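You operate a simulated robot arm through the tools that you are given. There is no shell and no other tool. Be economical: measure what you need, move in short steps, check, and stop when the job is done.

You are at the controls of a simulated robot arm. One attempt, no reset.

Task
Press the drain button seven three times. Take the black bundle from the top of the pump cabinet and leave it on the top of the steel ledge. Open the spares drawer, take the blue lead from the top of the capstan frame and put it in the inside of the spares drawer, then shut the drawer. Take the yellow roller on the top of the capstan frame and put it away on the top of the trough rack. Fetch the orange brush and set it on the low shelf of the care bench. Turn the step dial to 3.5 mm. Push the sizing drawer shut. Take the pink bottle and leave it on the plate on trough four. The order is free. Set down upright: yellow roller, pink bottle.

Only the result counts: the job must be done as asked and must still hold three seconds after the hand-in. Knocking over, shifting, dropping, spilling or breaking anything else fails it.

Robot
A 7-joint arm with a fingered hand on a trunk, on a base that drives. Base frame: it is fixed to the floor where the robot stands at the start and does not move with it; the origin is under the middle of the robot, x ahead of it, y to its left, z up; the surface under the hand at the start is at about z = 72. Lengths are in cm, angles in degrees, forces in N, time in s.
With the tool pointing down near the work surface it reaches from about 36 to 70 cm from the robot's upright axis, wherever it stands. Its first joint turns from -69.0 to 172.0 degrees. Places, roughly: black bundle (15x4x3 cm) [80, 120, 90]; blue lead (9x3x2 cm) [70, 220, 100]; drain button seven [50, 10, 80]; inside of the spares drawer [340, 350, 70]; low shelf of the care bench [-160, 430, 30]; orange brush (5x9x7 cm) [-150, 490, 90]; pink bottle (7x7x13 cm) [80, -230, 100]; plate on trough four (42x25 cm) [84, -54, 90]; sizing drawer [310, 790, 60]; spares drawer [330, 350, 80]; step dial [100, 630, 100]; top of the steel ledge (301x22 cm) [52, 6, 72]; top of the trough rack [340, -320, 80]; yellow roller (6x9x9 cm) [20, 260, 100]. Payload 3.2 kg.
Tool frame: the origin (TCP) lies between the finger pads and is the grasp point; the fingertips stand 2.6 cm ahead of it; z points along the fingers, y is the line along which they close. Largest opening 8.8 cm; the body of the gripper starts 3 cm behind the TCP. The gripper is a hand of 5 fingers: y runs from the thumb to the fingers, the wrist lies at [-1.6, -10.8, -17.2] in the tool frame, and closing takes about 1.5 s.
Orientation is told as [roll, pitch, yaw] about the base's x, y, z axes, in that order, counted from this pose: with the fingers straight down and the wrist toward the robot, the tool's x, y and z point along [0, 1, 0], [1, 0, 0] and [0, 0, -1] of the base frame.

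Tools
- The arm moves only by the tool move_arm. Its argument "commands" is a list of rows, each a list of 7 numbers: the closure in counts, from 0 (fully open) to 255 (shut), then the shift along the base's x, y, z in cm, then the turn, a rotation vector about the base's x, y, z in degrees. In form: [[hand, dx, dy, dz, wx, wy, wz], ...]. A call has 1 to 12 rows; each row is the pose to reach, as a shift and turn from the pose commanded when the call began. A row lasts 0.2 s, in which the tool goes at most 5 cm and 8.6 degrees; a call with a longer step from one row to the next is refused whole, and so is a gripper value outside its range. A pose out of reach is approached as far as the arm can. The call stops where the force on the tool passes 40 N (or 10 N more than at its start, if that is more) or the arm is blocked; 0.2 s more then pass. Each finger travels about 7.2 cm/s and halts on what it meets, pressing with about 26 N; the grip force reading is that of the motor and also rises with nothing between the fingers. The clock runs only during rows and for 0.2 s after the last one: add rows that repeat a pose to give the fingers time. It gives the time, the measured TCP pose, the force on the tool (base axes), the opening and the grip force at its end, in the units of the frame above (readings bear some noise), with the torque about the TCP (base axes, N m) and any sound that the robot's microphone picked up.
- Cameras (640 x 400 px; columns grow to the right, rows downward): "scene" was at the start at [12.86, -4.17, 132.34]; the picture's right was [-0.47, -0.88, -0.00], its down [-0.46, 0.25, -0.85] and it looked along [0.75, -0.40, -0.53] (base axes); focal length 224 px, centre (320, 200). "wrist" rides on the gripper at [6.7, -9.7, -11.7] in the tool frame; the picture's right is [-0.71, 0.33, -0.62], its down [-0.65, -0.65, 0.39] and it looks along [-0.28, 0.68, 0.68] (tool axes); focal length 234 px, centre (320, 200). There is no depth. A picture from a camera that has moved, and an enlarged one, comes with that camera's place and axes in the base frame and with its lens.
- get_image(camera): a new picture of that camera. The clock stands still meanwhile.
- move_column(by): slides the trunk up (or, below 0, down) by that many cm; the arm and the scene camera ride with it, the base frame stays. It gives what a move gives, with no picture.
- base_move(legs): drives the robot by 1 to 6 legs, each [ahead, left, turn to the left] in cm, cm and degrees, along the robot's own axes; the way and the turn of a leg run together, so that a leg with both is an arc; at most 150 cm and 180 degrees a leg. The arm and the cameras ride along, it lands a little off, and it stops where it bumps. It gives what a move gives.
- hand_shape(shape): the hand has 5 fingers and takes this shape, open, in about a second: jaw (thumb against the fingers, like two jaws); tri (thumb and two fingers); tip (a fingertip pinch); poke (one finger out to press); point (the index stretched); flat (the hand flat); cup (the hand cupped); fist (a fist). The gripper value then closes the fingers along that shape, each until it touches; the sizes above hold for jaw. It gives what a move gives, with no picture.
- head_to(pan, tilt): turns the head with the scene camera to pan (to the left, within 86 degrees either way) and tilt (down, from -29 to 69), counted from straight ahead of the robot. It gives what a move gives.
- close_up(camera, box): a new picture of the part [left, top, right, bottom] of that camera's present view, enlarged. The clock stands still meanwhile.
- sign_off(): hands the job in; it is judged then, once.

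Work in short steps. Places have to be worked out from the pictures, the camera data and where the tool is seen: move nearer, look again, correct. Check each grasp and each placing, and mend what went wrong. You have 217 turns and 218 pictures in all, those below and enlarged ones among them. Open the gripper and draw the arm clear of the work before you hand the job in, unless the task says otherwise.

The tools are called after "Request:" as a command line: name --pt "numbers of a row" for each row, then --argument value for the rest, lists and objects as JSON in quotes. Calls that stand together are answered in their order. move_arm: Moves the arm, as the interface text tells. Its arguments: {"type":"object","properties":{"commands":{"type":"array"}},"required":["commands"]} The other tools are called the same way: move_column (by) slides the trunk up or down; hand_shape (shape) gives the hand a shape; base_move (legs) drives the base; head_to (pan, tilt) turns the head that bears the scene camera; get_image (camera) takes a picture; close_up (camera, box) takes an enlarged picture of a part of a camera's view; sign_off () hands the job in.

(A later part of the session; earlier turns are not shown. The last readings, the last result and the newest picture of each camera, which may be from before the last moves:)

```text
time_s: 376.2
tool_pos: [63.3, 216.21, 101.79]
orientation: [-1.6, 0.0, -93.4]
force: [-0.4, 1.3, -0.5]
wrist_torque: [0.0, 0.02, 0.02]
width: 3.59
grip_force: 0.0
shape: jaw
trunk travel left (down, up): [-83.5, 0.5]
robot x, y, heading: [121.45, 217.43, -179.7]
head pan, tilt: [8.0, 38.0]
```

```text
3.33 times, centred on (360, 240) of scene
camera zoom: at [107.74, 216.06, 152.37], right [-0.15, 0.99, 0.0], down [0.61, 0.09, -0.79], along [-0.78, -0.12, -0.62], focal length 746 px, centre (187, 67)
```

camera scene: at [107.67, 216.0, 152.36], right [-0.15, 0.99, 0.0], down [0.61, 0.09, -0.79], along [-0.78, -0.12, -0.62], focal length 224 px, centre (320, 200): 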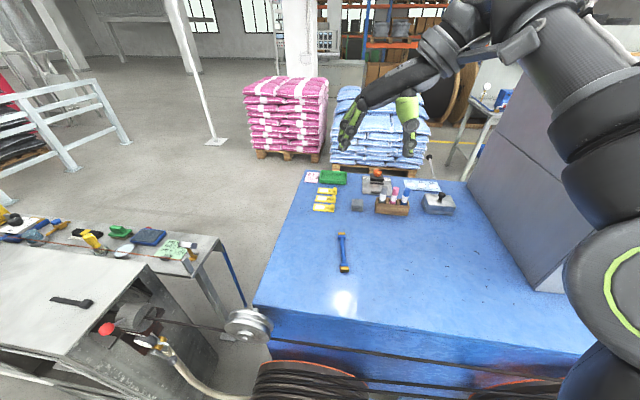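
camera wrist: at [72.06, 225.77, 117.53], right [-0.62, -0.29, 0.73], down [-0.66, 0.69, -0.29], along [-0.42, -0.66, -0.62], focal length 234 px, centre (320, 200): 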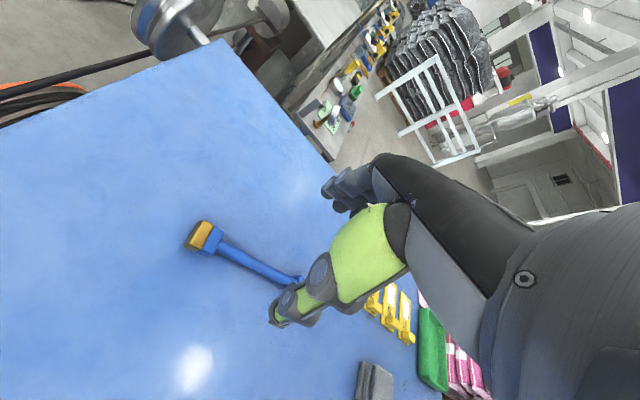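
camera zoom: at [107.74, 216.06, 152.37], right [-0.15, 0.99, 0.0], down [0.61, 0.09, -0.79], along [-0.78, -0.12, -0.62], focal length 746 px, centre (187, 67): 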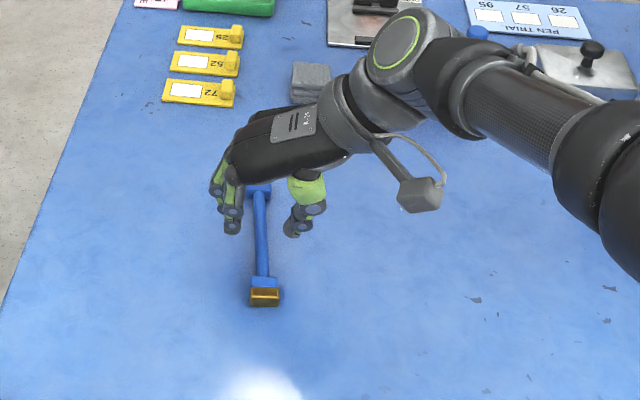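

Rod lies between fingers and thumb. Descending slowly until contact.

Request:
move_arm --pt "150 0 0 -1.5 0 0 0" --pt "150 0 0 -2.5 0 0 0" --pt "150 0 0 -3.2 0 0 0" --pt "150 0 0 -3.8 0 0 0" --pt "150 0 0 -4.3 0 0 0" --pt "150 0 0 -4.8 0 0 0"

Request:
close_up --camera "scene" --box '[280, 180, 440, 300]'

Request:
close_up --camera "wrist" --box '[160, 130, 420, 330]'

```text
time_s: 377.6
tool_pos: [63.48, 216.1, 97.67]
orientation: [-2.3, -0.3, -93.6]
force: [1.0, 2.0, 27.3]
wrist_torque: [0.83, -0.1, -0.04]
width: 3.74
grip_force: 0.1
shape: jaw
trunk travel left (down, up): [-83.5, 0.5]
robot x, y, heading: [121.58, 217.62, -179.2]
head pan, tilt: [8.0, 38.0]
```

```text
3.33 times, centred on (360, 240) of scene
camera zoom: at [108.37, 216.11, 152.48], right [-0.15, 0.99, 0.0], down [0.61, 0.09, -0.79], along [-0.78, -0.12, -0.61], focal length 746 px, centre (187, 67)
```

zoom: 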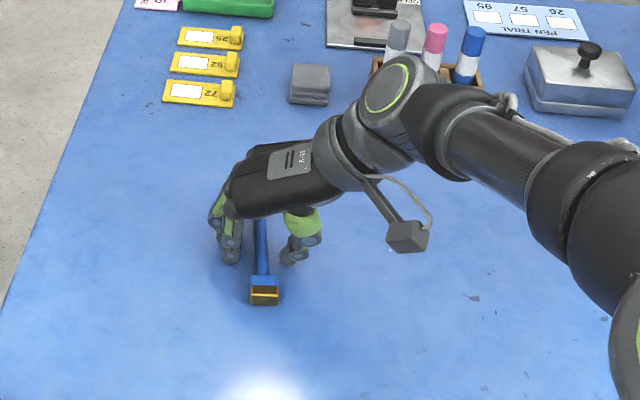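

```text
2.00 times, centred on (290, 230) of wrist
camera zoom: at [71.27, 225.52, 109.06], right [-0.7, -0.29, 0.65], down [-0.62, 0.69, -0.36], along [-0.35, -0.66, -0.66], focal length 468 px, centre (380, 140)
```

zoom: 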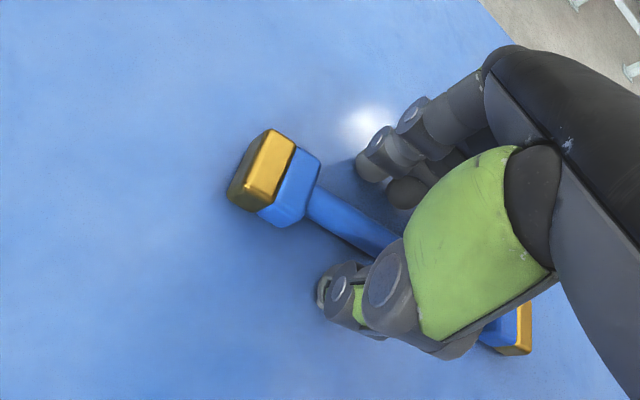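

Contact at TCP z 97.7 — 1 cm lower than before. Easing slightly and closing.

Request:
move_arm --pt "180 0 0 0.5 0 0 0" --pt "210 0 0 0.5 0 0 0" --pt "255 0 0 0.4 0 0 0" --pt "255 0 0 0.4 0 0 0" --pt "255 0 0 0.4 0 0 0" --pt "255 0 0 0.4 0 0 0"

Request:
close_up --camera "wrist" --box '[160, 130, 420, 330]'

```text
time_s: 379.0
tool_pos: [63.56, 216.17, 97.59]
orientation: [-1.9, 0.1, -93.4]
force: [0.9, 4.8, 19.1]
wrist_torque: [0.48, -0.06, 0.0]
width: 1.93
grip_force: 26.1
shape: jaw
trunk travel left (down, up): [-83.5, 0.5]
robot x, y, heading: [121.25, 217.28, -179.3]
head pan, tilt: [8.0, 38.0]
```

```text
2.00 times, centred on (290, 230) of wrist
camera zoom: at [71.21, 225.57, 109.08], right [-0.7, -0.29, 0.65], down [-0.62, 0.69, -0.37], along [-0.34, -0.66, -0.67], focal length 468 px, centre (380, 140)
```

zoom: 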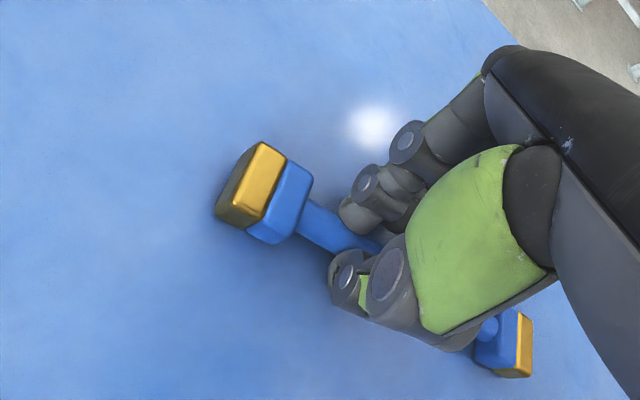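

Width 1.93 with grip force: the rod is held. Lifting and checking.

Request:
move_arm --pt "255 0 0 2 0 0 0" --pt "255 0 0 5 0 0 0" --pt "255 0 0 9 0 0 0" --pt "255 2 0 13 0 0 0" --pt "255 5 0 17 0 0 0" --pt "255 8 0 21 0 0 0"

Request:
get_image --camera "wrist"

Request:
get_image --camera "scene"

```text
time_s: 380.4
tool_pos: [71.43, 216.31, 118.48]
orientation: [-1.8, 0.1, -93.4]
force: [0.2, -0.7, -1.3]
wrist_torque: [0.01, 0.02, -0.04]
width: 1.68
grip_force: 25.7
shape: jaw
trunk travel left (down, up): [-83.5, 0.5]
robot x, y, heading: [121.45, 217.16, -179.6]
head pan, tilt: [8.0, 38.0]
```

```text
78 pictures are left
camera wrist: at [79.1, 225.61, 129.97], right [-0.71, -0.29, 0.65], down [-0.62, 0.69, -0.37], along [-0.34, -0.66, -0.67], focal length 234 px, centre (320, 200)
```

wrist: 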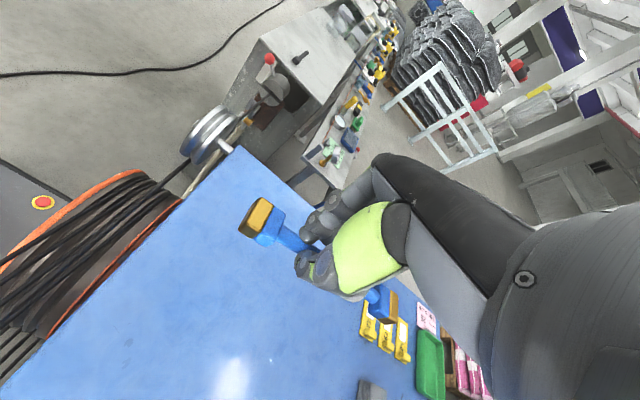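

```text
77 pictures are left
camera scene: at [107.99, 216.07, 152.39], right [-0.15, 0.99, 0.0], down [0.61, 0.09, -0.79], along [-0.78, -0.12, -0.61], focal length 224 px, centre (320, 200)
```

scene: 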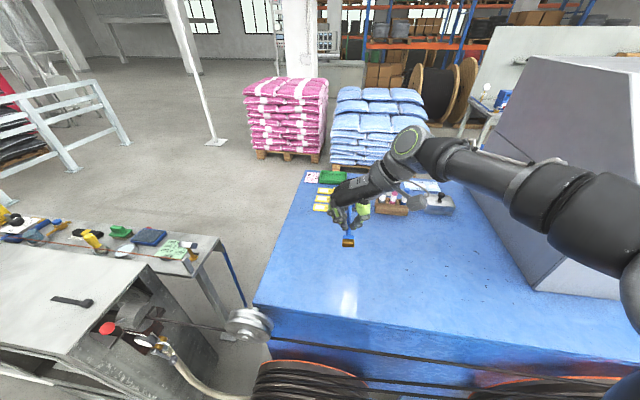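

Lead held. I carry it back around to the cart, turning the hand back to straight so the lead lies across the drawer.

Request:
base_move --legs '[[-11, 0, 0], [0, -74, 0], [-73, 0, 0], [0, -55, 0], [0, 0, 180]]'

Request:
move_arm --pt "255 0 0 0 0 0 -8" --pt "255 0 0 0 0 0 -16" --pt "255 0 0 0 0 0 -24" --pt "255 0 0 0 0 0 -32" --pt "255 0 0 0 0 0 -40" --pt "255 0 0 0 0 0 -48" --pt "255 0 0 0 0 0 -56" --pt "255 0 0 0 0 0 -64" --pt "255 0 0 0 0 0 -72" --pt "255 0 0 0 0 0 -80" --pt "255 0 0 0 0 0 -86"

Request:
move_column --by -20

```text
time_s: 398.9
tool_pos: [252.49, 350.03, 118.4]
orientation: [-1.7, 0.1, 88.2]
force: [-0.2, 0.3, 0.3]
wrist_torque: [0.02, 0.01, 0.03]
width: 1.56
grip_force: 26.2
shape: jaw
trunk travel left (down, up): [-83.5, 0.5]
robot x, y, heading: [202.18, 347.49, 1.9]
head pan, tilt: [8.0, 38.0]
```

```text
time_s: 401.2
tool_pos: [252.45, 350.12, 118.46]
orientation: [-1.8, 0.1, 2.1]
force: [-1.0, -0.1, 1.0]
wrist_torque: [-0.01, -0.01, -0.02]
width: 1.58
grip_force: 26.0
shape: jaw
trunk travel left (down, up): [-83.5, 0.5]
robot x, y, heading: [202.43, 347.78, 1.8]
head pan, tilt: [8.0, 38.0]
```

```text
time_s: 403.4
tool_pos: [252.4, 350.0, 98.36]
orientation: [-1.7, 0.1, 2.2]
force: [0.4, 0.4, 0.5]
wrist_torque: [-0.01, -0.01, -0.02]
width: 1.55
grip_force: 25.6
shape: jaw
trunk travel left (down, up): [-63.5, 20.5]
robot x, y, heading: [202.33, 347.44, 2.0]
head pan, tilt: [8.0, 38.0]
```

Checking the hold, then driving in to the open drawer.

Request:
base_move --legs '[[44, -4, -2]]'

Request:
head_to --pan 0 --tilt 50

Request:
get_image --camera "scene"

Request:
get_image --camera "wrist"

```text
time_s: 406.1
tool_pos: [296.11, 344.07, 98.35]
orientation: [-1.7, 0.1, -0.8]
force: [-0.4, -0.7, -1.0]
wrist_torque: [0.04, -0.01, -0.02]
width: 1.55
grip_force: 25.9
shape: jaw
trunk travel left (down, up): [-63.5, 20.5]
robot x, y, heading: [246.1, 344.68, -0.9]
head pan, tilt: [8.0, 38.0]
```

```text
time_s: 406.8
tool_pos: [296.3, 344.18, 98.49]
orientation: [-1.6, 0.0, -0.8]
force: [0.4, 0.8, 0.4]
wrist_torque: [0.0, 0.0, -0.01]
width: 1.58
grip_force: 25.7
shape: jaw
trunk travel left (down, up): [-63.5, 20.5]
robot x, y, heading: [245.82, 344.53, -0.9]
head pan, tilt: [0.0, 50.0]
```

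```text
76 pictures are left
camera scene: at [258.62, 344.07, 130.66], right [-0.01, -1.0, 0.0], down [-0.77, 0.01, -0.64], along [0.64, -0.01, -0.77], focal length 224 px, centre (320, 200)
```

scene: 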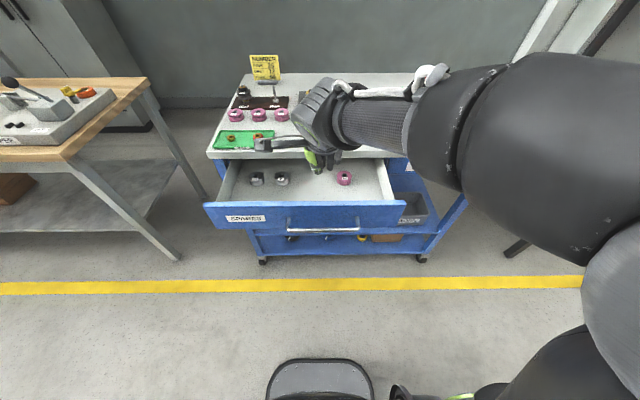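

```text
75 pictures are left
camera wrist: at [286.6, 351.3, 109.92], right [0.32, -0.69, 0.64], down [-0.66, -0.65, -0.37], along [0.68, -0.31, -0.67], focal length 234 px, centre (320, 200)
```

wrist: 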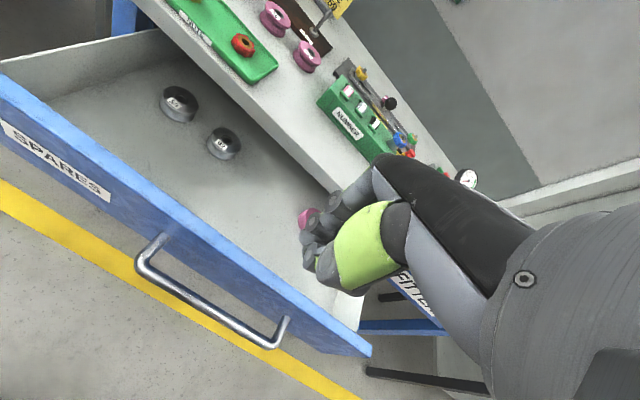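

I don't see the lead in the hand any more; zooming to check.

Request:
close_up --camera "wrist" --box '[240, 150, 440, 310]'

Request:
close_up --camera "scene" --box '[200, 90, 440, 250]'

```text
2.50 times, centred on (340, 230) of wrist
camera zoom: at [286.6, 351.3, 109.92], right [0.32, -0.69, 0.64], down [-0.66, -0.65, -0.37], along [0.68, -0.31, -0.67], focal length 585 px, centre (270, 125)
```

zoom: 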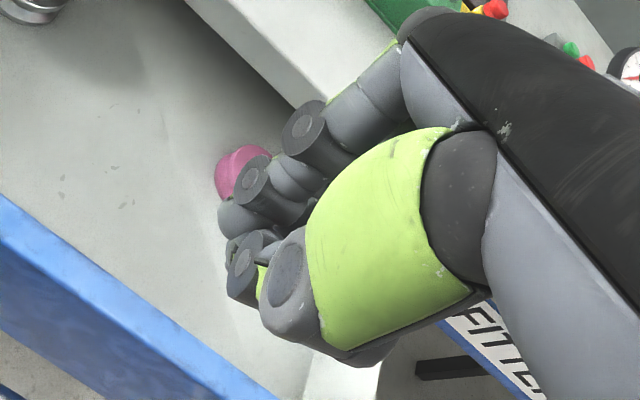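

```text
2.50 times, centred on (320, 170) of scene
camera zoom: at [258.62, 344.07, 130.66], right [-0.01, -1.0, 0.0], down [-0.77, 0.01, -0.64], along [0.64, -0.01, -0.77], focal length 560 px, centre (320, 275)
```

zoom: 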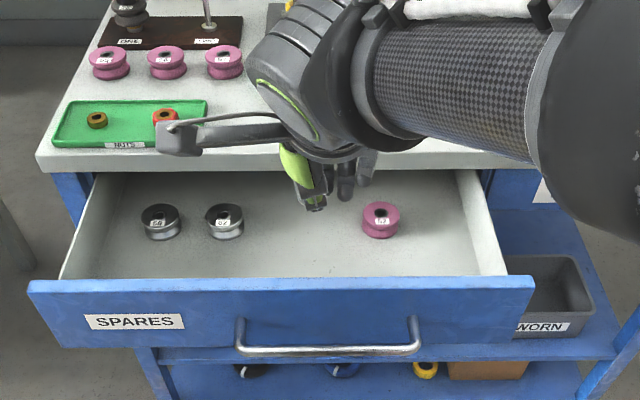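

The lead slipped out during the drive. I back off, turn around and search along the route.

Request:
base_move --legs '[[-40, 0, 0], [0, 0, 180]]'

Request:
head_to --pan 20 --tilt 35

Request:
get_image --camera "scene"

```text
time_s: 416.7
tool_pos: [156.46, 343.26, 98.44]
orientation: [-1.7, 0.1, -179.0]
force: [0.4, -0.1, -0.1]
wrist_torque: [0.0, -0.02, 0.02]
width: 1.56
grip_force: 26.2
shape: jaw
trunk travel left (down, up): [-63.5, 20.5]
robot x, y, heading: [206.68, 344.69, -179.0]
head pan, tilt: [0.0, 50.0]
```

```text
time_s: 417.6
tool_pos: [156.45, 343.37, 98.33]
orientation: [-1.6, 0.1, -178.9]
force: [-0.4, -0.1, -1.2]
wrist_torque: [0.0, 0.04, 0.02]
width: 1.55
grip_force: 26.3
shape: jaw
trunk travel left (down, up): [-63.5, 20.5]
robot x, y, heading: [206.37, 344.49, -178.7]
head pan, tilt: [20.0, 35.0]
```

```text
72 pictures are left
camera scene: at [193.31, 341.58, 132.82], right [-0.36, 0.93, 0.0], down [0.54, 0.21, -0.82], along [-0.76, -0.29, -0.57], focal length 224 px, centre (320, 200)
```

scene: 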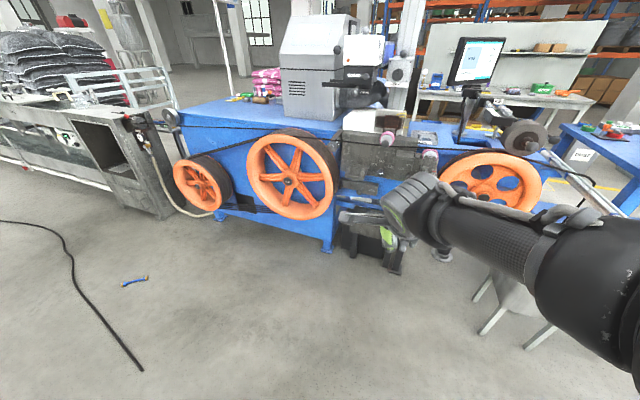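

The lead lies on the floor near [152, 192]. I'll stand at about [140, 255] facing −y, clear of the cable, and pick it from the floor.

Request:
base_move --legs '[[0, 40, 0], [0, 0, 89], [0, -66, 0], [45, 0, 0]]'

Request:
move_arm --pt "200 0 0 2 0 0 0" --pt "100 0 0 4 0 0 0" --pt "0 0 0 4 0 0 0" --pt "0 0 0 4 0 0 0" --pt "0 0 0 4 0 0 0" --pt "0 0 0 4 0 0 0"

Request:
head_to --pan 10 --tilt 55

Request:
get_image --camera "scene"

```text
time_s: 429.4
tool_pos: [144.41, 208.35, 98.42]
orientation: [-1.7, 0.0, -88.8]
force: [-0.2, -0.8, 0.0]
wrist_torque: [-0.04, 0.0, 0.01]
width: 1.55
grip_force: 25.8
shape: jaw
trunk travel left (down, up): [-63.5, 20.5]
robot x, y, heading: [142.44, 258.61, -88.9]
head pan, tilt: [20.0, 35.0]
```

```text
time_s: 430.8
tool_pos: [144.59, 208.28, 102.47]
orientation: [-1.8, 0.1, -88.7]
force: [0.3, -0.8, -0.4]
wrist_torque: [0.02, -0.01, -0.01]
width: 8.79
grip_force: 0.1
shape: jaw
trunk travel left (down, up): [-63.5, 20.5]
robot x, y, heading: [142.66, 258.87, -89.0]
head pan, tilt: [20.0, 35.0]
```

```text
time_s: 431.7
tool_pos: [144.62, 208.44, 102.46]
orientation: [-1.6, 0.2, -88.7]
force: [-0.1, -0.3, 0.6]
wrist_torque: [0.0, 0.0, 0.03]
width: 8.79
grip_force: 0.0
shape: jaw
trunk travel left (down, up): [-63.5, 20.5]
robot x, y, heading: [142.7, 258.41, -88.8]
head pan, tilt: [10.0, 55.0]
```

```text
71 pictures are left
camera scene: at [144.18, 246.53, 130.01], right [-0.98, -0.2, 0.0], down [-0.16, 0.8, -0.57], along [0.11, -0.56, -0.82], focal length 224 px, centre (320, 200)
```

scene: 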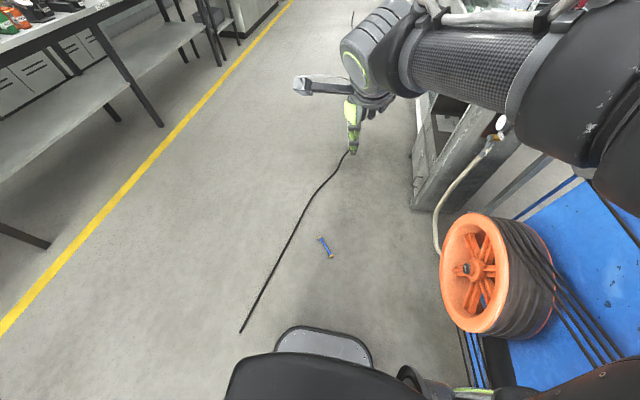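

Lead at [151.8, 191.4] lying at −50°. I rotate the hand −50°, and lower the column.

Request:
move_arm --pt "0 1 -2 0 0 0 -8" --pt "0 2 -4 0 0 0 -16" --pt "0 3 -6 0 0 0 -24" --pt "0 4 -8 0 0 0 -32" --pt "0 5 -10 0 0 0 -40" --pt "0 6 -12 0 0 0 -48" --pt "0 7.2 -15 0 0 0 -51"

Request:
move_column --by -60

Request:
get_image --camera "wrist"

```text
time_s: 433.3
tool_pos: [144.55, 199.51, 105.79]
orientation: [-1.7, -0.1, -139.4]
force: [-0.7, -1.0, -0.2]
wrist_torque: [0.0, -0.05, 0.01]
width: 8.79
grip_force: 0.1
shape: jaw
out of reach, approached as far as the arm can: row 6, 7
trunk travel left (down, up): [-63.5, 20.5]
robot x, y, heading: [142.55, 258.31, -88.8]
head pan, tilt: [10.0, 55.0]
```

```text
refused: -60 is not a number from -40 to 40
```

```text
70 pictures are left
camera wrist: at [156.55, 200.59, 117.21], right [-0.7, 0.31, 0.65], down [0.07, 0.93, -0.37], along [-0.71, -0.21, -0.67], focal length 234 px, centre (320, 200)
```

wrist: 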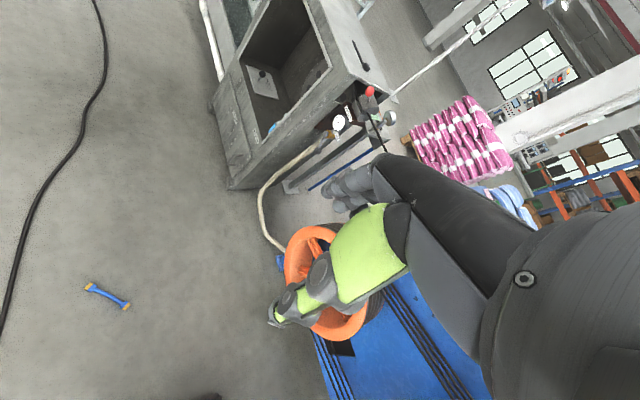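

Lowering the column in two steps and edging the base forward 8 cm.

Request:
base_move --legs '[[7, 0, 0]]'

Request:
move_column --by -40

Request:
move_column --by -22

Request:
get_image --camera "wrist"

Request:
get_image --camera "scene"

```text
time_s: 434.3
tool_pos: [144.62, 192.45, 105.86]
orientation: [-1.8, 0.0, -139.3]
force: [0.5, -1.0, -0.7]
wrist_torque: [0.05, -0.01, 0.0]
width: 8.8
grip_force: 0.0
shape: jaw
trunk travel left (down, up): [-63.5, 20.5]
robot x, y, heading: [142.81, 251.63, -88.9]
head pan, tilt: [10.0, 55.0]
```

```text
time_s: 438.1
tool_pos: [144.65, 192.48, 65.75]
orientation: [-1.7, 0.1, -139.3]
force: [-0.4, 0.2, -0.2]
wrist_torque: [-0.01, -0.02, 0.0]
width: 8.77
grip_force: 0.0
shape: jaw
trunk travel left (down, up): [-23.5, 60.5]
robot x, y, heading: [143.03, 251.28, -88.9]
head pan, tilt: [10.0, 55.0]
```

```text
time_s: 440.4
tool_pos: [144.68, 192.44, 43.86]
orientation: [-1.7, 0.1, -139.4]
force: [0.2, 0.0, -0.2]
wrist_torque: [-0.03, 0.01, 0.01]
width: 8.78
grip_force: 0.1
shape: jaw
trunk travel left (down, up): [-1.5, 82.5]
robot x, y, heading: [142.63, 251.79, -88.5]
head pan, tilt: [10.0, 55.0]
```

```text
69 pictures are left
camera wrist: at [156.73, 193.56, 55.31], right [-0.7, 0.31, 0.65], down [0.07, 0.93, -0.37], along [-0.71, -0.21, -0.67], focal length 234 px, centre (320, 200)
```

wrist: 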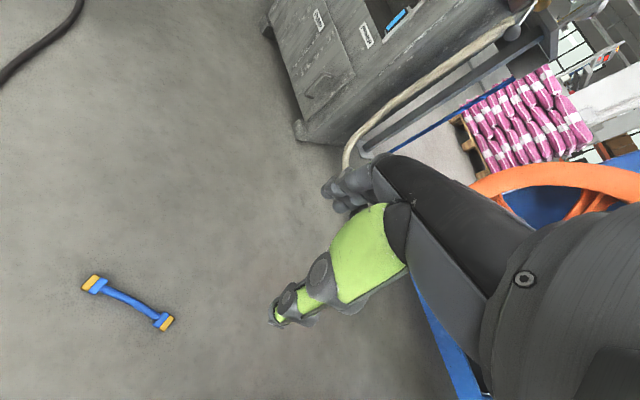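

```text
68 pictures are left
camera scene: at [144.32, 239.65, 68.01], right [-0.98, -0.2, 0.0], down [-0.16, 0.8, -0.57], along [0.11, -0.56, -0.82], focal length 224 px, centre (320, 200)
```

scene: 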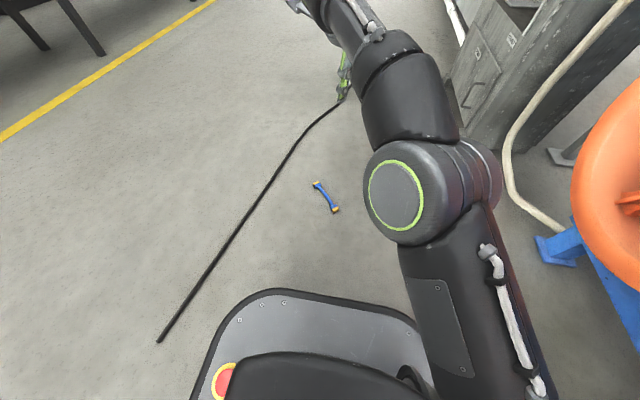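

Lead centre [152.2, 191.6] confirmed. Lowering over it with the hand half-closed.

Request:
move_arm --pt "30 3 -0.4 -3 0 0 0" --pt "60 6 -0.8 -6 0 0 0" --pt "90 7.5 -0.8 -10 0 0 0" --pt "110 7.5 -0.8 -14.5 0 0 0" --pt "110 7.5 -0.8 -19 0 0 0" --pt "110 7.5 -0.8 -23.5 0 0 0" --pt "110 7.5 -0.8 -28 0 0 0" --pt "110 7.5 -0.8 -32 0 0 0" --pt "110 7.5 -0.8 -35 0 0 0" --pt "110 7.5 -0.8 -35 0 0 0"

Request:
get_image --camera "wrist"

```text
time_s: 442.6
tool_pos: [150.11, 191.87, 9.54]
orientation: [-1.7, 0.0, -139.5]
force: [0.1, -0.1, 0.9]
wrist_torque: [0.01, -0.01, -0.03]
width: 5.04
grip_force: 0.1
shape: jaw
out of reach, approached as far as the arm can: row 1, 2, 3, 4, 8, 9, 10
trunk travel left (down, up): [-1.5, 82.5]
robot x, y, heading: [142.49, 251.67, -88.5]
head pan, tilt: [10.0, 55.0]
```

```text
67 pictures are left
camera wrist: at [162.12, 192.88, 21.1], right [-0.7, 0.31, 0.64], down [0.07, 0.93, -0.37], along [-0.71, -0.21, -0.67], focal length 234 px, centre (320, 200)
```

wrist: 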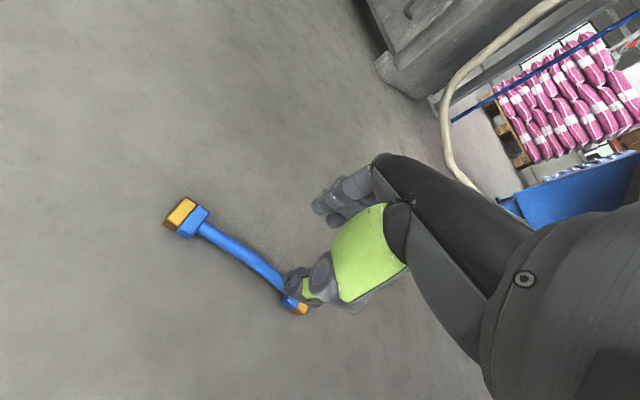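

Out of reach by a little; moving the base forward 8 cm, then re-centring.

Request:
base_move --legs '[[8, 0, 0]]'

Request:
move_arm --pt "110 1 3 0 0 0 0" --pt "110 2 7 0 0 0 0" --pt "110 2 7.6 -2 0 0 0" --pt "110 2 7.6 -4 0 0 0" --pt "110 2 7.6 -4 0 0 0"

Request:
get_image --camera "wrist"

```text
time_s: 443.7
tool_pos: [150.2, 183.95, 9.69]
orientation: [-1.8, 0.0, -139.5]
force: [-0.5, 0.1, -0.7]
wrist_torque: [-0.01, 0.0, 0.05]
width: 5.01
grip_force: 0.1
shape: jaw
trunk travel left (down, up): [-1.5, 82.5]
robot x, y, heading: [143.1, 243.8, -88.8]
head pan, tilt: [10.0, 55.0]
```

```text
time_s: 444.9
tool_pos: [152.24, 191.48, 5.69]
orientation: [-1.7, 0.1, -139.6]
force: [-0.7, -0.7, -0.5]
wrist_torque: [0.02, 0.0, -0.02]
width: 5.03
grip_force: 0.0
shape: jaw
trunk travel left (down, up): [-1.5, 82.5]
robot x, y, heading: [143.06, 243.93, -88.8]
head pan, tilt: [10.0, 55.0]
```

```text
66 pictures are left
camera wrist: at [164.34, 192.44, 17.11], right [-0.7, 0.31, 0.64], down [0.07, 0.93, -0.37], along [-0.71, -0.21, -0.67], focal length 234 px, centre (320, 200)
```

wrist: 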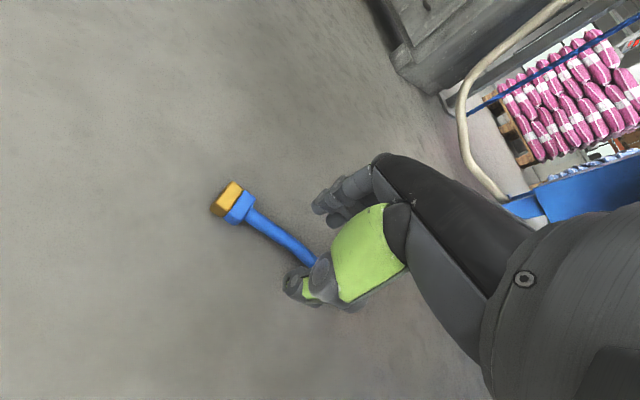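

Rod between fingers and thumb. Descending while closing progressively so the tips get under the rod's middle.

Request:
move_arm --pt "110 0 0 -1.5 0 0 0" --pt "110 0 0 -2.8 0 0 0" --pt "130 0 0 -3.5 0 0 0" --pt "150 0 0 -4.1 0 0 0" --pt "170 0 0 -4.5 0 0 0" --pt "180 0 0 -4.8 0 0 0"

```text
time_s: 445.9
tool_pos: [152.27, 190.8, 2.76]
orientation: [-0.7, -0.9, -139.9]
force: [-1.8, 1.4, 22.4]
wrist_torque: [0.68, -0.57, 0.12]
width: 3.65
grip_force: 0.2
shape: jaw
trunk travel left (down, up): [-1.5, 82.5]
robot x, y, heading: [142.5, 243.95, -88.9]
head pan, tilt: [10.0, 55.0]
stopped in row 4: the force on the tool passed its limit at 46 N (the readings are from after the stop); the commanded pose is now the measured one
```

Contact came earlier than expected; I look.

Request:
close_up --camera "wrist" --box '[200, 140, 420, 320]'

Request:
get_image --camera "scene"

```text
2.22 times, centred on (310, 230) of wrist
camera zoom: at [164.26, 192.04, 14.13], right [-0.7, 0.33, 0.64], down [0.07, 0.92, -0.39], along [-0.71, -0.23, -0.66], focal length 520 px, centre (342, 133)
```

zoom: 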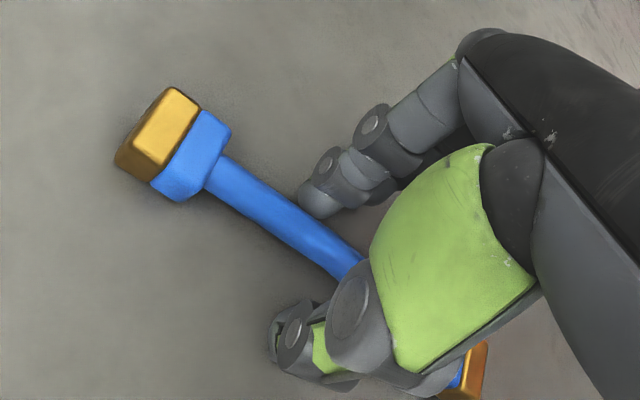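

```text
64 pictures are left
camera scene: at [144.44, 231.91, 68.05], right [-0.98, -0.19, 0.0], down [-0.16, 0.8, -0.58], along [0.11, -0.56, -0.82], focal length 224 px, centre (320, 200)
```

scene: 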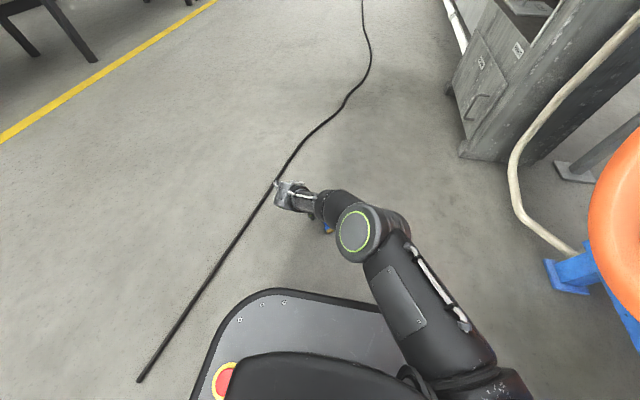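

Fingertips are on the floor around the rod. Closing while following down.

Request:
move_arm --pt "180 0 0 0 0 0 0" --pt "195 0 0 -0.2 0 0 0" --pt "210 0 0 -0.4 0 0 0" --pt "225 0 0 -0.6 0 0 0" --pt "240 0 0 -0.7 0 0 0" --pt "255 0 0 -0.8 0 0 0" --pt "255 0 0 -0.8 0 0 0" --pt "255 0 0 -0.6 0 0 0" --pt "255 0 0 -0.4 0 0 0"

Request:
close_up --camera "wrist" --box '[200, 140, 420, 320]'

```text
time_s: 446.4
tool_pos: [152.41, 190.67, 2.73]
orientation: [-0.4, -0.8, -139.7]
force: [2.5, 5.8, 22.1]
wrist_torque: [0.82, -0.67, 0.05]
width: 2.07
grip_force: 0.1
shape: jaw
trunk travel left (down, up): [-1.5, 82.5]
robot x, y, heading: [142.96, 243.79, -88.8]
head pan, tilt: [10.0, 55.0]
stopped in row 2: the force on the tool passed its limit at 42 N (the readings are from after the stop); the commanded pose is now the measured one
```

```text
2.22 times, centred on (310, 230) of wrist
camera zoom: at [164.51, 192.05, 14.26], right [-0.7, 0.33, 0.63], down [0.07, 0.92, -0.39], along [-0.71, -0.23, -0.67], focal length 520 px, centre (342, 133)
```

zoom: 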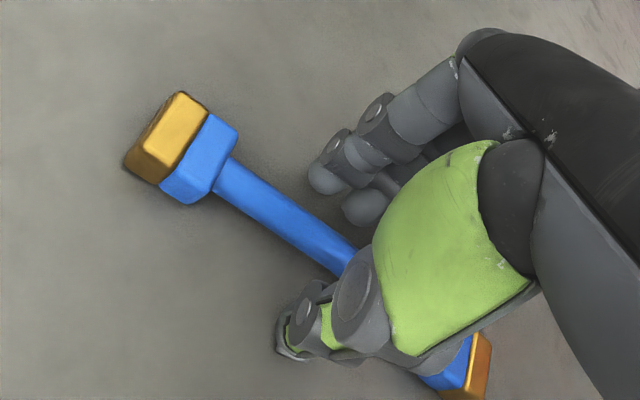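

Closing at this height without further pressing.

Request:
move_arm --pt "200 0 0 0.2 0 0 0" --pt "220 0 0 0.1 0 0 0" --pt "240 0 0 0 0 0 0" --pt "255 0 0 0 0 0 0" --pt "255 0 0 0 0 0 0" --pt "255 0 0 0 0 0 0" --pt "255 0 0 0 0 0 0"

Request:
close_up --camera "wrist" --box '[200, 140, 420, 320]'

```text
time_s: 448.0
tool_pos: [152.48, 190.85, 2.64]
orientation: [-0.5, -0.9, -139.6]
force: [9.0, 7.4, 27.4]
wrist_torque: [0.68, -0.75, -0.11]
width: 0.01
grip_force: 26.2
shape: jaw
trunk travel left (down, up): [-1.5, 82.5]
robot x, y, heading: [143.1, 243.63, -88.8]
head pan, tilt: [10.0, 55.0]
```

```text
2.22 times, centred on (310, 230) of wrist
camera zoom: at [164.49, 192.09, 14.13], right [-0.7, 0.33, 0.63], down [0.07, 0.92, -0.39], along [-0.71, -0.23, -0.67], focal length 520 px, centre (342, 133)
```

zoom: 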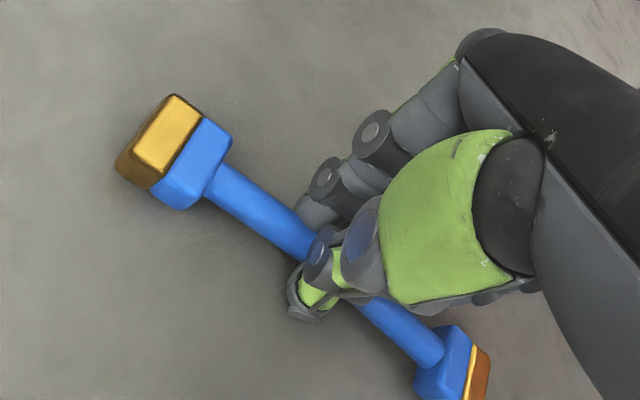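

The thumb tip is what touches first (torque shows contact on the thumb side). I lift, reopen, tilt 16° so the thumb rises and fingers reach lower, and descend again.

Request:
move_arm --pt "255 0 0 2 0 0 0" --pt "200 0 0 3.5 0 0 0" --pt "130 0 0 3.5 5.2 -6.1 0" --pt "130 0 0 3.5 10.4 -12.2 0" --pt "130 0 0 3.5 10.4 -12.2 0"

Request:
move_arm --pt "130 0 0 -1.5 0 0 0" --pt "130 0 0 -2.5 0 0 0" --pt "130 0 0 -3.2 0 0 0" --pt "130 0 0 -3.8 0 0 0" --pt "130 0 0 -4.2 0 0 0" --pt "130 0 0 -4.6 0 0 0"

Request:
close_up --camera "wrist" --box '[200, 140, 420, 320]'

```text
time_s: 449.2
tool_pos: [152.37, 190.82, 5.9]
orientation: [-0.8, 15.3, -139.7]
force: [0.0, -0.5, -0.1]
wrist_torque: [0.0, 0.0, 0.01]
width: 4.26
grip_force: 0.0
shape: jaw
trunk travel left (down, up): [-1.5, 82.5]
robot x, y, heading: [143.07, 244.17, -88.8]
head pan, tilt: [10.0, 55.0]
```

```text
time_s: 450.2
tool_pos: [152.04, 190.16, 3.11]
orientation: [-0.1, 14.4, -139.9]
force: [-5.0, 9.4, 23.6]
wrist_torque: [-0.1, 0.41, -0.23]
width: 3.96
grip_force: 0.1
shape: jaw
trunk travel left (down, up): [-1.5, 82.5]
robot x, y, heading: [143.4, 243.83, -88.7]
head pan, tilt: [10.0, 55.0]
stopped in row 5: the force on the tool passed its limit at 45 N (the readings are from after the stop); the commanded pose is now the measured one
```

```text
2.22 times, centred on (310, 230) of wrist
camera zoom: at [161.47, 189.32, 16.83], right [-0.82, 0.23, 0.52], down [0.14, 0.97, -0.21], along [-0.56, -0.1, -0.82], focal length 520 px, centre (342, 133)
```

zoom: 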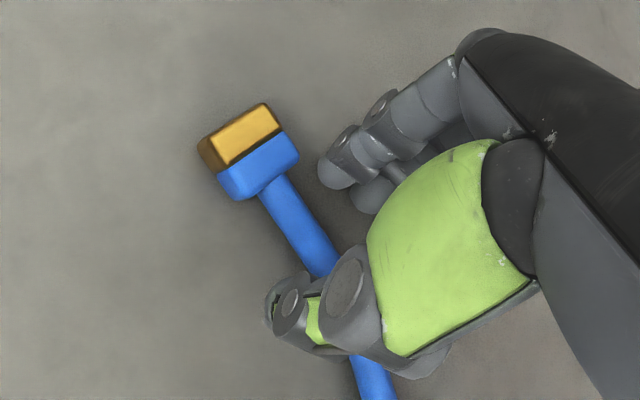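

The jaw grip is too shallow for this thin rod. I lift and switch to the fingertip-pinch shape, leveling the hand and re-aligning with the lead (now nearly along y).

Request:
move_arm --pt "130 0 0 3 0 0 0" --pt "100 0 0 7 -5 6 0" --pt "0 0 0 10 -10 11.5 0" --pt "0 0 0 12 -10 11.5 0"

Request:
hand_shape --shape "tip"

Request:
get_image --camera "wrist"

```text
time_s: 451.2
tool_pos: [152.25, 190.46, 14.86]
orientation: [-0.3, -0.6, -139.8]
force: [0.3, -0.7, 0.7]
wrist_torque: [-0.04, 0.01, 0.0]
width: 8.78
grip_force: 0.0
shape: jaw
trunk travel left (down, up): [-1.5, 82.5]
robot x, y, heading: [143.07, 243.87, -88.9]
head pan, tilt: [10.0, 55.0]
```

```text
time_s: 452.1
tool_pos: [152.33, 190.37, 14.85]
orientation: [-0.2, -0.5, -139.8]
force: [0.8, -1.2, -0.4]
wrist_torque: [0.0, 0.02, 0.02]
width: 8.77
grip_force: 0.0
shape: tip
trunk travel left (down, up): [-1.5, 82.5]
robot x, y, heading: [142.84, 244.06, -88.9]
head pan, tilt: [10.0, 55.0]
```

```text
60 pictures are left
camera wrist: at [164.16, 191.66, 26.4], right [-0.7, 0.33, 0.63], down [0.08, 0.92, -0.39], along [-0.71, -0.23, -0.67], focal length 234 px, centre (320, 200)
```

wrist: 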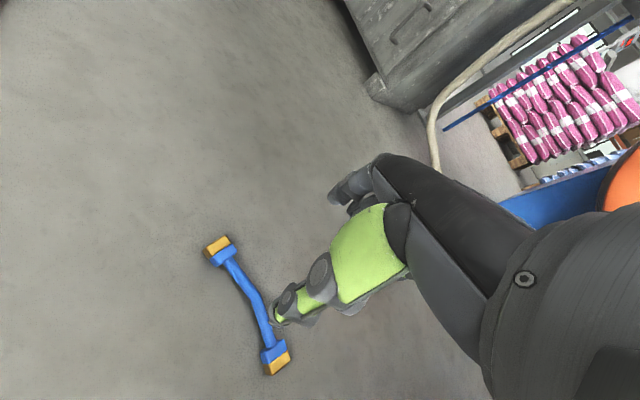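

Lead now from [154.5, 186.8] to [151.4, 200]. Rotating −27° to align, centring and descending with a partly closed pinch.

Request:
move_arm --pt "40 0.2 1 -1 0 0 -8" --pt "80 0.4 2 -3 0 0 -16" --pt "110 0.5 2.4 -5 0 0 -24" --pt "130 0.5 2.4 -8 0 0 -27" --pt "130 0.5 2.4 -9 0 0 -27" --pt "130 0.5 2.4 -9 0 0 -27"

Request:
get_image --camera "wrist"

```text
time_s: 453.5
tool_pos: [151.75, 193.0, 5.48]
orientation: [-0.2, -0.4, -166.8]
force: [0.0, -0.3, 0.0]
wrist_torque: [0.01, 0.02, 0.0]
width: 4.34
grip_force: 0.0
shape: tip
out of reach, approached as far as the arm can: row 4, 5, 6
trunk travel left (down, up): [-1.5, 82.5]
robot x, y, heading: [143.03, 243.56, -89.1]
head pan, tilt: [10.0, 55.0]
```

```text
59 pictures are left
camera wrist: at [163.02, 188.79, 17.12], right [-0.48, 0.61, 0.63], down [0.48, 0.78, -0.39], along [-0.73, 0.12, -0.67], focal length 234 px, centre (320, 200)
```

wrist: 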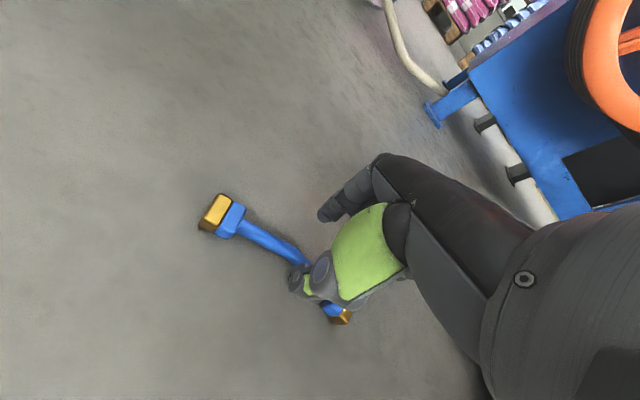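

Slightly out of reach; shifting the base 5 cm to the left and re-centring.

Request:
base_move --legs '[[0, 5, 0]]'

Request:
move_arm --pt "130 -2 0 0 0 0 0" --pt "130 -4 0 -0.5 0 0 0" --pt "130 -4.1 0 -1.5 0 0 0" --pt "130 -4.1 0 -2.2 0 0 0" --pt "130 -4.1 0 -2.8 0 0 0" --pt "130 -4.1 0 -3.4 0 0 0" --pt "130 -4.1 0 -4 0 0 0"

Request:
close_up --camera "wrist" --box '[190, 150, 410, 330]'

```text
time_s: 454.4
tool_pos: [156.81, 193.13, 5.6]
orientation: [-0.2, -0.5, -166.8]
force: [-0.1, 0.0, -0.2]
wrist_torque: [-0.02, 0.0, 0.02]
width: 4.34
grip_force: 0.1
shape: tip
trunk travel left (down, up): [-1.5, 82.5]
robot x, y, heading: [148.18, 243.96, -88.9]
head pan, tilt: [10.0, 55.0]
```

```text
time_s: 456.0
tool_pos: [152.65, 192.55, 2.83]
orientation: [0.7, -0.9, -166.8]
force: [-1.0, 4.1, 26.1]
wrist_torque: [0.38, -0.84, 0.17]
width: 4.48
grip_force: 0.0
shape: tip
trunk travel left (down, up): [-1.5, 82.5]
robot x, y, heading: [148.16, 243.39, -88.9]
head pan, tilt: [10.0, 55.0]
stopped in row 7: the force on the tool passed its limit at 44 N (the readings are from after the stop); the commanded pose is now the measured one
```

```text
2.22 times, centred on (300, 240) of wrist
camera zoom: at [163.87, 188.5, 14.33], right [-0.48, 0.63, 0.62], down [0.49, 0.77, -0.41], along [-0.73, 0.11, -0.67], focal length 520 px, centre (364, 111)
```

zoom: 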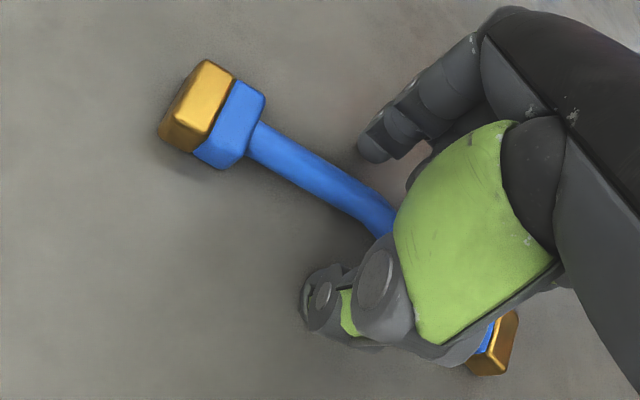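

The thumb knuckle limits depth; I'll instead grip a thicker end block. Lifting, jaw shape, moving over the near block at [151.6, 200.3] with a 10° thumb-up tilt.

Request:
move_arm --pt "130 0 0 3 0 0 0" --pt "80 0 0 5 0 0 0" --pt "50 0 0 6 0 0 0"

Request:
hand_shape --shape "jaw"

Request:
move_arm --pt "60 -0.3 3.5 0 1.1 -4.9 0" --pt "120 -0.7 7 0 2.2 -9.7 0" --pt "120 -1 7.7 -1 2.2 -9.7 0" --pt "120 -1 7.7 -2.5 2.2 -9.7 0" --pt "120 -1 7.7 -2.5 2.2 -9.7 0"

Request:
close_up --camera "wrist" --box '[190, 150, 410, 330]'

```text
time_s: 456.8
tool_pos: [152.52, 192.81, 8.23]
orientation: [0.4, -0.8, -166.9]
force: [0.0, -0.2, 0.0]
wrist_torque: [0.03, 0.0, 0.02]
width: 7.05
grip_force: 0.1
shape: tip
trunk travel left (down, up): [-1.5, 82.5]
robot x, y, heading: [148.14, 243.61, -88.7]
head pan, tilt: [10.0, 55.0]
```

```text
time_s: 457.7
tool_pos: [152.54, 192.82, 8.22]
orientation: [0.4, -0.7, -166.9]
force: [0.4, 0.4, -0.4]
wrist_torque: [-0.01, 0.0, 0.01]
width: 8.76
grip_force: 0.0
shape: jaw
trunk travel left (down, up): [-1.5, 82.5]
robot x, y, heading: [148.07, 243.57, -88.6]
head pan, tilt: [10.0, 55.0]
```

```text
time_s: 458.9
tool_pos: [151.56, 200.17, 5.65]
orientation: [0.5, 9.3, -166.9]
force: [-0.3, -1.1, 0.4]
wrist_torque: [0.02, 0.01, -0.01]
width: 4.7
grip_force: 0.0
shape: jaw
trunk travel left (down, up): [-1.5, 82.5]
robot x, y, heading: [147.96, 243.72, -89.1]
head pan, tilt: [10.0, 55.0]
```

```text
2.22 times, centred on (300, 240) of wrist
camera zoom: at [160.7, 195.67, 18.81], right [-0.58, 0.6, 0.56], down [0.55, 0.79, -0.28], along [-0.61, 0.14, -0.78], focal length 520 px, centre (364, 111)
```

zoom: 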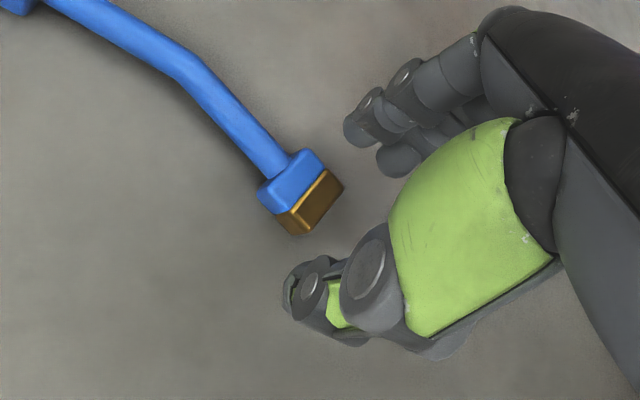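

Block is within the gap. Descending to contact, 0.5 cm further along the lead.

Request:
move_arm --pt "120 0.1 -0.5 -1 0 0 0" --pt "120 0.1 -0.5 -2 0 0 0" --pt "120 0.1 -0.5 -2.6 0 0 0" --pt "130 0.1 -0.5 -3.0 0 0 0" --pt "140 0.1 -0.5 -3.3 0 0 0" --pt "150 0.1 -0.5 -3.5 0 0 0"

```text
time_s: 460.2
tool_pos: [151.12, 199.66, 2.92]
orientation: [0.9, 8.3, -167.3]
force: [-7.2, 5.8, 22.8]
wrist_torque: [0.28, 0.72, -0.05]
width: 3.71
grip_force: 0.1
shape: jaw
trunk travel left (down, up): [-1.5, 82.5]
robot x, y, heading: [148.12, 244.2, -89.1]
head pan, tilt: [10.0, 55.0]
stopped in row 6: the force on the tool passed its limit at 43 N (the readings are from after the stop); the commanded pose is now the measured one
```

Fingers touch the floor beside the block. Closing while easing down slightly.

Request:
move_arm --pt "165 0 0 0.1 0 0 0" --pt "180 0 0 0.05 0 0 0" --pt "200 0 0 0 0 0 0" --pt "230 0 0 -0.1 0 0 0" --pt "255 0 0 -0.2 0 0 0" --pt "255 0 0 -0.2 0 0 0" --pt "255 0 0 -0.2 0 0 0"

Request:
close_up --camera "wrist" --box '[190, 150, 410, 330]'

```text
time_s: 461.4
tool_pos: [151.0, 199.53, 2.89]
orientation: [0.8, 8.1, -167.3]
force: [-3.9, 7.2, 23.4]
wrist_torque: [0.17, 0.57, -0.07]
width: 2.81
grip_force: 26.1
shape: jaw
trunk travel left (down, up): [-1.5, 82.5]
robot x, y, heading: [147.71, 243.59, -88.9]
head pan, tilt: [10.0, 55.0]
stopped in row 5: the force on the tool passed its limit at 41 N (the readings are from after the stop); the commanded pose is now the measured one
```

```text
2.22 times, centred on (300, 240) of wrist
camera zoom: at [160.49, 195.04, 15.88], right [-0.56, 0.61, 0.56], down [0.54, 0.78, -0.3], along [-0.62, 0.14, -0.77], focal length 520 px, centre (364, 111)
```

zoom: 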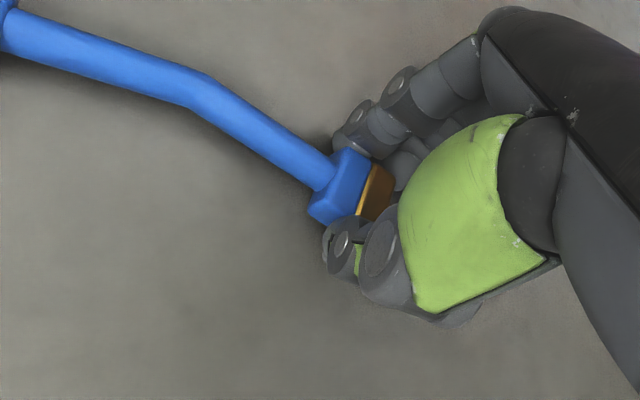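

Block pinched: 2.81 cm at 26 N. Holding firmly and lifting gently.

Request:
move_arm --pt "255 0 0 0 0 0 0" --pt "255 0 0 0 0 0 0" --pt "255 0 0 0.5 0 0 0" --pt "255 0 0 1.5 0 0 0" --pt "255 0 0 3 0 0 0" --pt "255 0 0 5 0 0 0" --pt "255 0 0 7 0 0 0" --pt "255 0 0 10 0 0 0" --pt "255 0 0 10 0 0 0" --pt "255 0 0 10 0 0 0"

Request:
close_up --camera "wrist" --box '[190, 150, 410, 330]'

```text
time_s: 463.6
tool_pos: [150.23, 200.87, 10.54]
orientation: [-2.8, 9.6, -169.6]
force: [0.2, 0.8, -0.9]
wrist_torque: [0.05, 0.02, -0.02]
width: 2.74
grip_force: 26.2
shape: jaw
trunk travel left (down, up): [-1.5, 82.5]
robot x, y, heading: [148.07, 244.0, -88.8]
head pan, tilt: [10.0, 55.0]
```

```text
2.22 times, centred on (300, 240) of wrist
camera zoom: at [159.28, 195.23, 23.38], right [-0.55, 0.59, 0.59], down [0.57, 0.78, -0.24], along [-0.6, 0.2, -0.77], focal length 520 px, centre (364, 111)
```

zoom: 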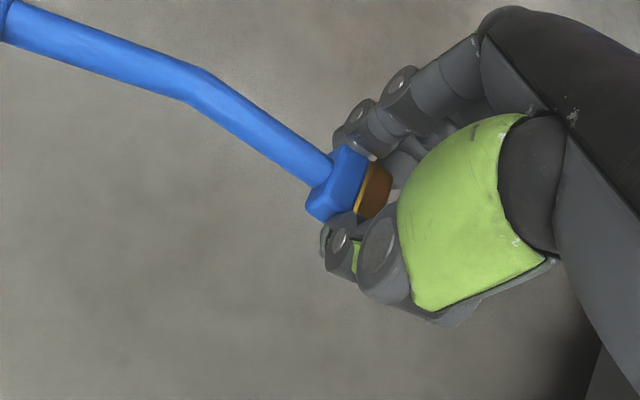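

Lead held by its block. Raising the column in steps, checking the grip each time.

Request:
move_column --by 40

Request:
move_column --by 30

Request:
base_move --legs '[[-30, 0, 0]]'

Request:
get_image --camera "wrist"

```text
time_s: 467.4
tool_pos: [150.78, 199.48, 52.66]
orientation: [0.3, 10.4, -169.5]
force: [0.3, -0.2, -0.8]
wrist_torque: [0.05, -0.04, -0.03]
width: 2.76
grip_force: 25.7
shape: jaw
trunk travel left (down, up): [-41.5, 42.5]
robot x, y, heading: [148.16, 243.81, -88.8]
head pan, tilt: [10.0, 55.0]
```

```text
time_s: 470.4
tool_pos: [150.81, 199.35, 82.9]
orientation: [0.5, 10.5, -169.6]
force: [0.1, -0.8, -0.6]
wrist_torque: [0.03, 0.0, -0.03]
width: 2.78
grip_force: 26.2
shape: jaw
trunk travel left (down, up): [-71.5, 12.5]
robot x, y, heading: [147.98, 243.87, -88.8]
head pan, tilt: [10.0, 55.0]
```

```text
time_s: 472.5
tool_pos: [150.06, 229.23, 82.79]
orientation: [0.6, 10.6, -169.4]
force: [-0.4, 0.0, -0.5]
wrist_torque: [0.06, 0.0, 0.01]
width: 2.77
grip_force: 25.1
shape: jaw
trunk travel left (down, up): [-71.5, 12.5]
robot x, y, heading: [147.36, 274.36, -88.9]
head pan, tilt: [10.0, 55.0]
```

```text
54 pictures are left
camera wrist: at [158.67, 224.19, 96.27], right [-0.56, 0.62, 0.54], down [0.59, 0.76, -0.27], along [-0.58, 0.17, -0.79], focal length 234 px, centre (320, 200)
```

wrist: 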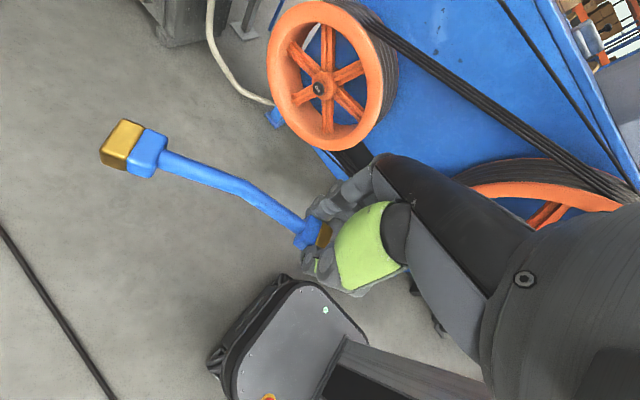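

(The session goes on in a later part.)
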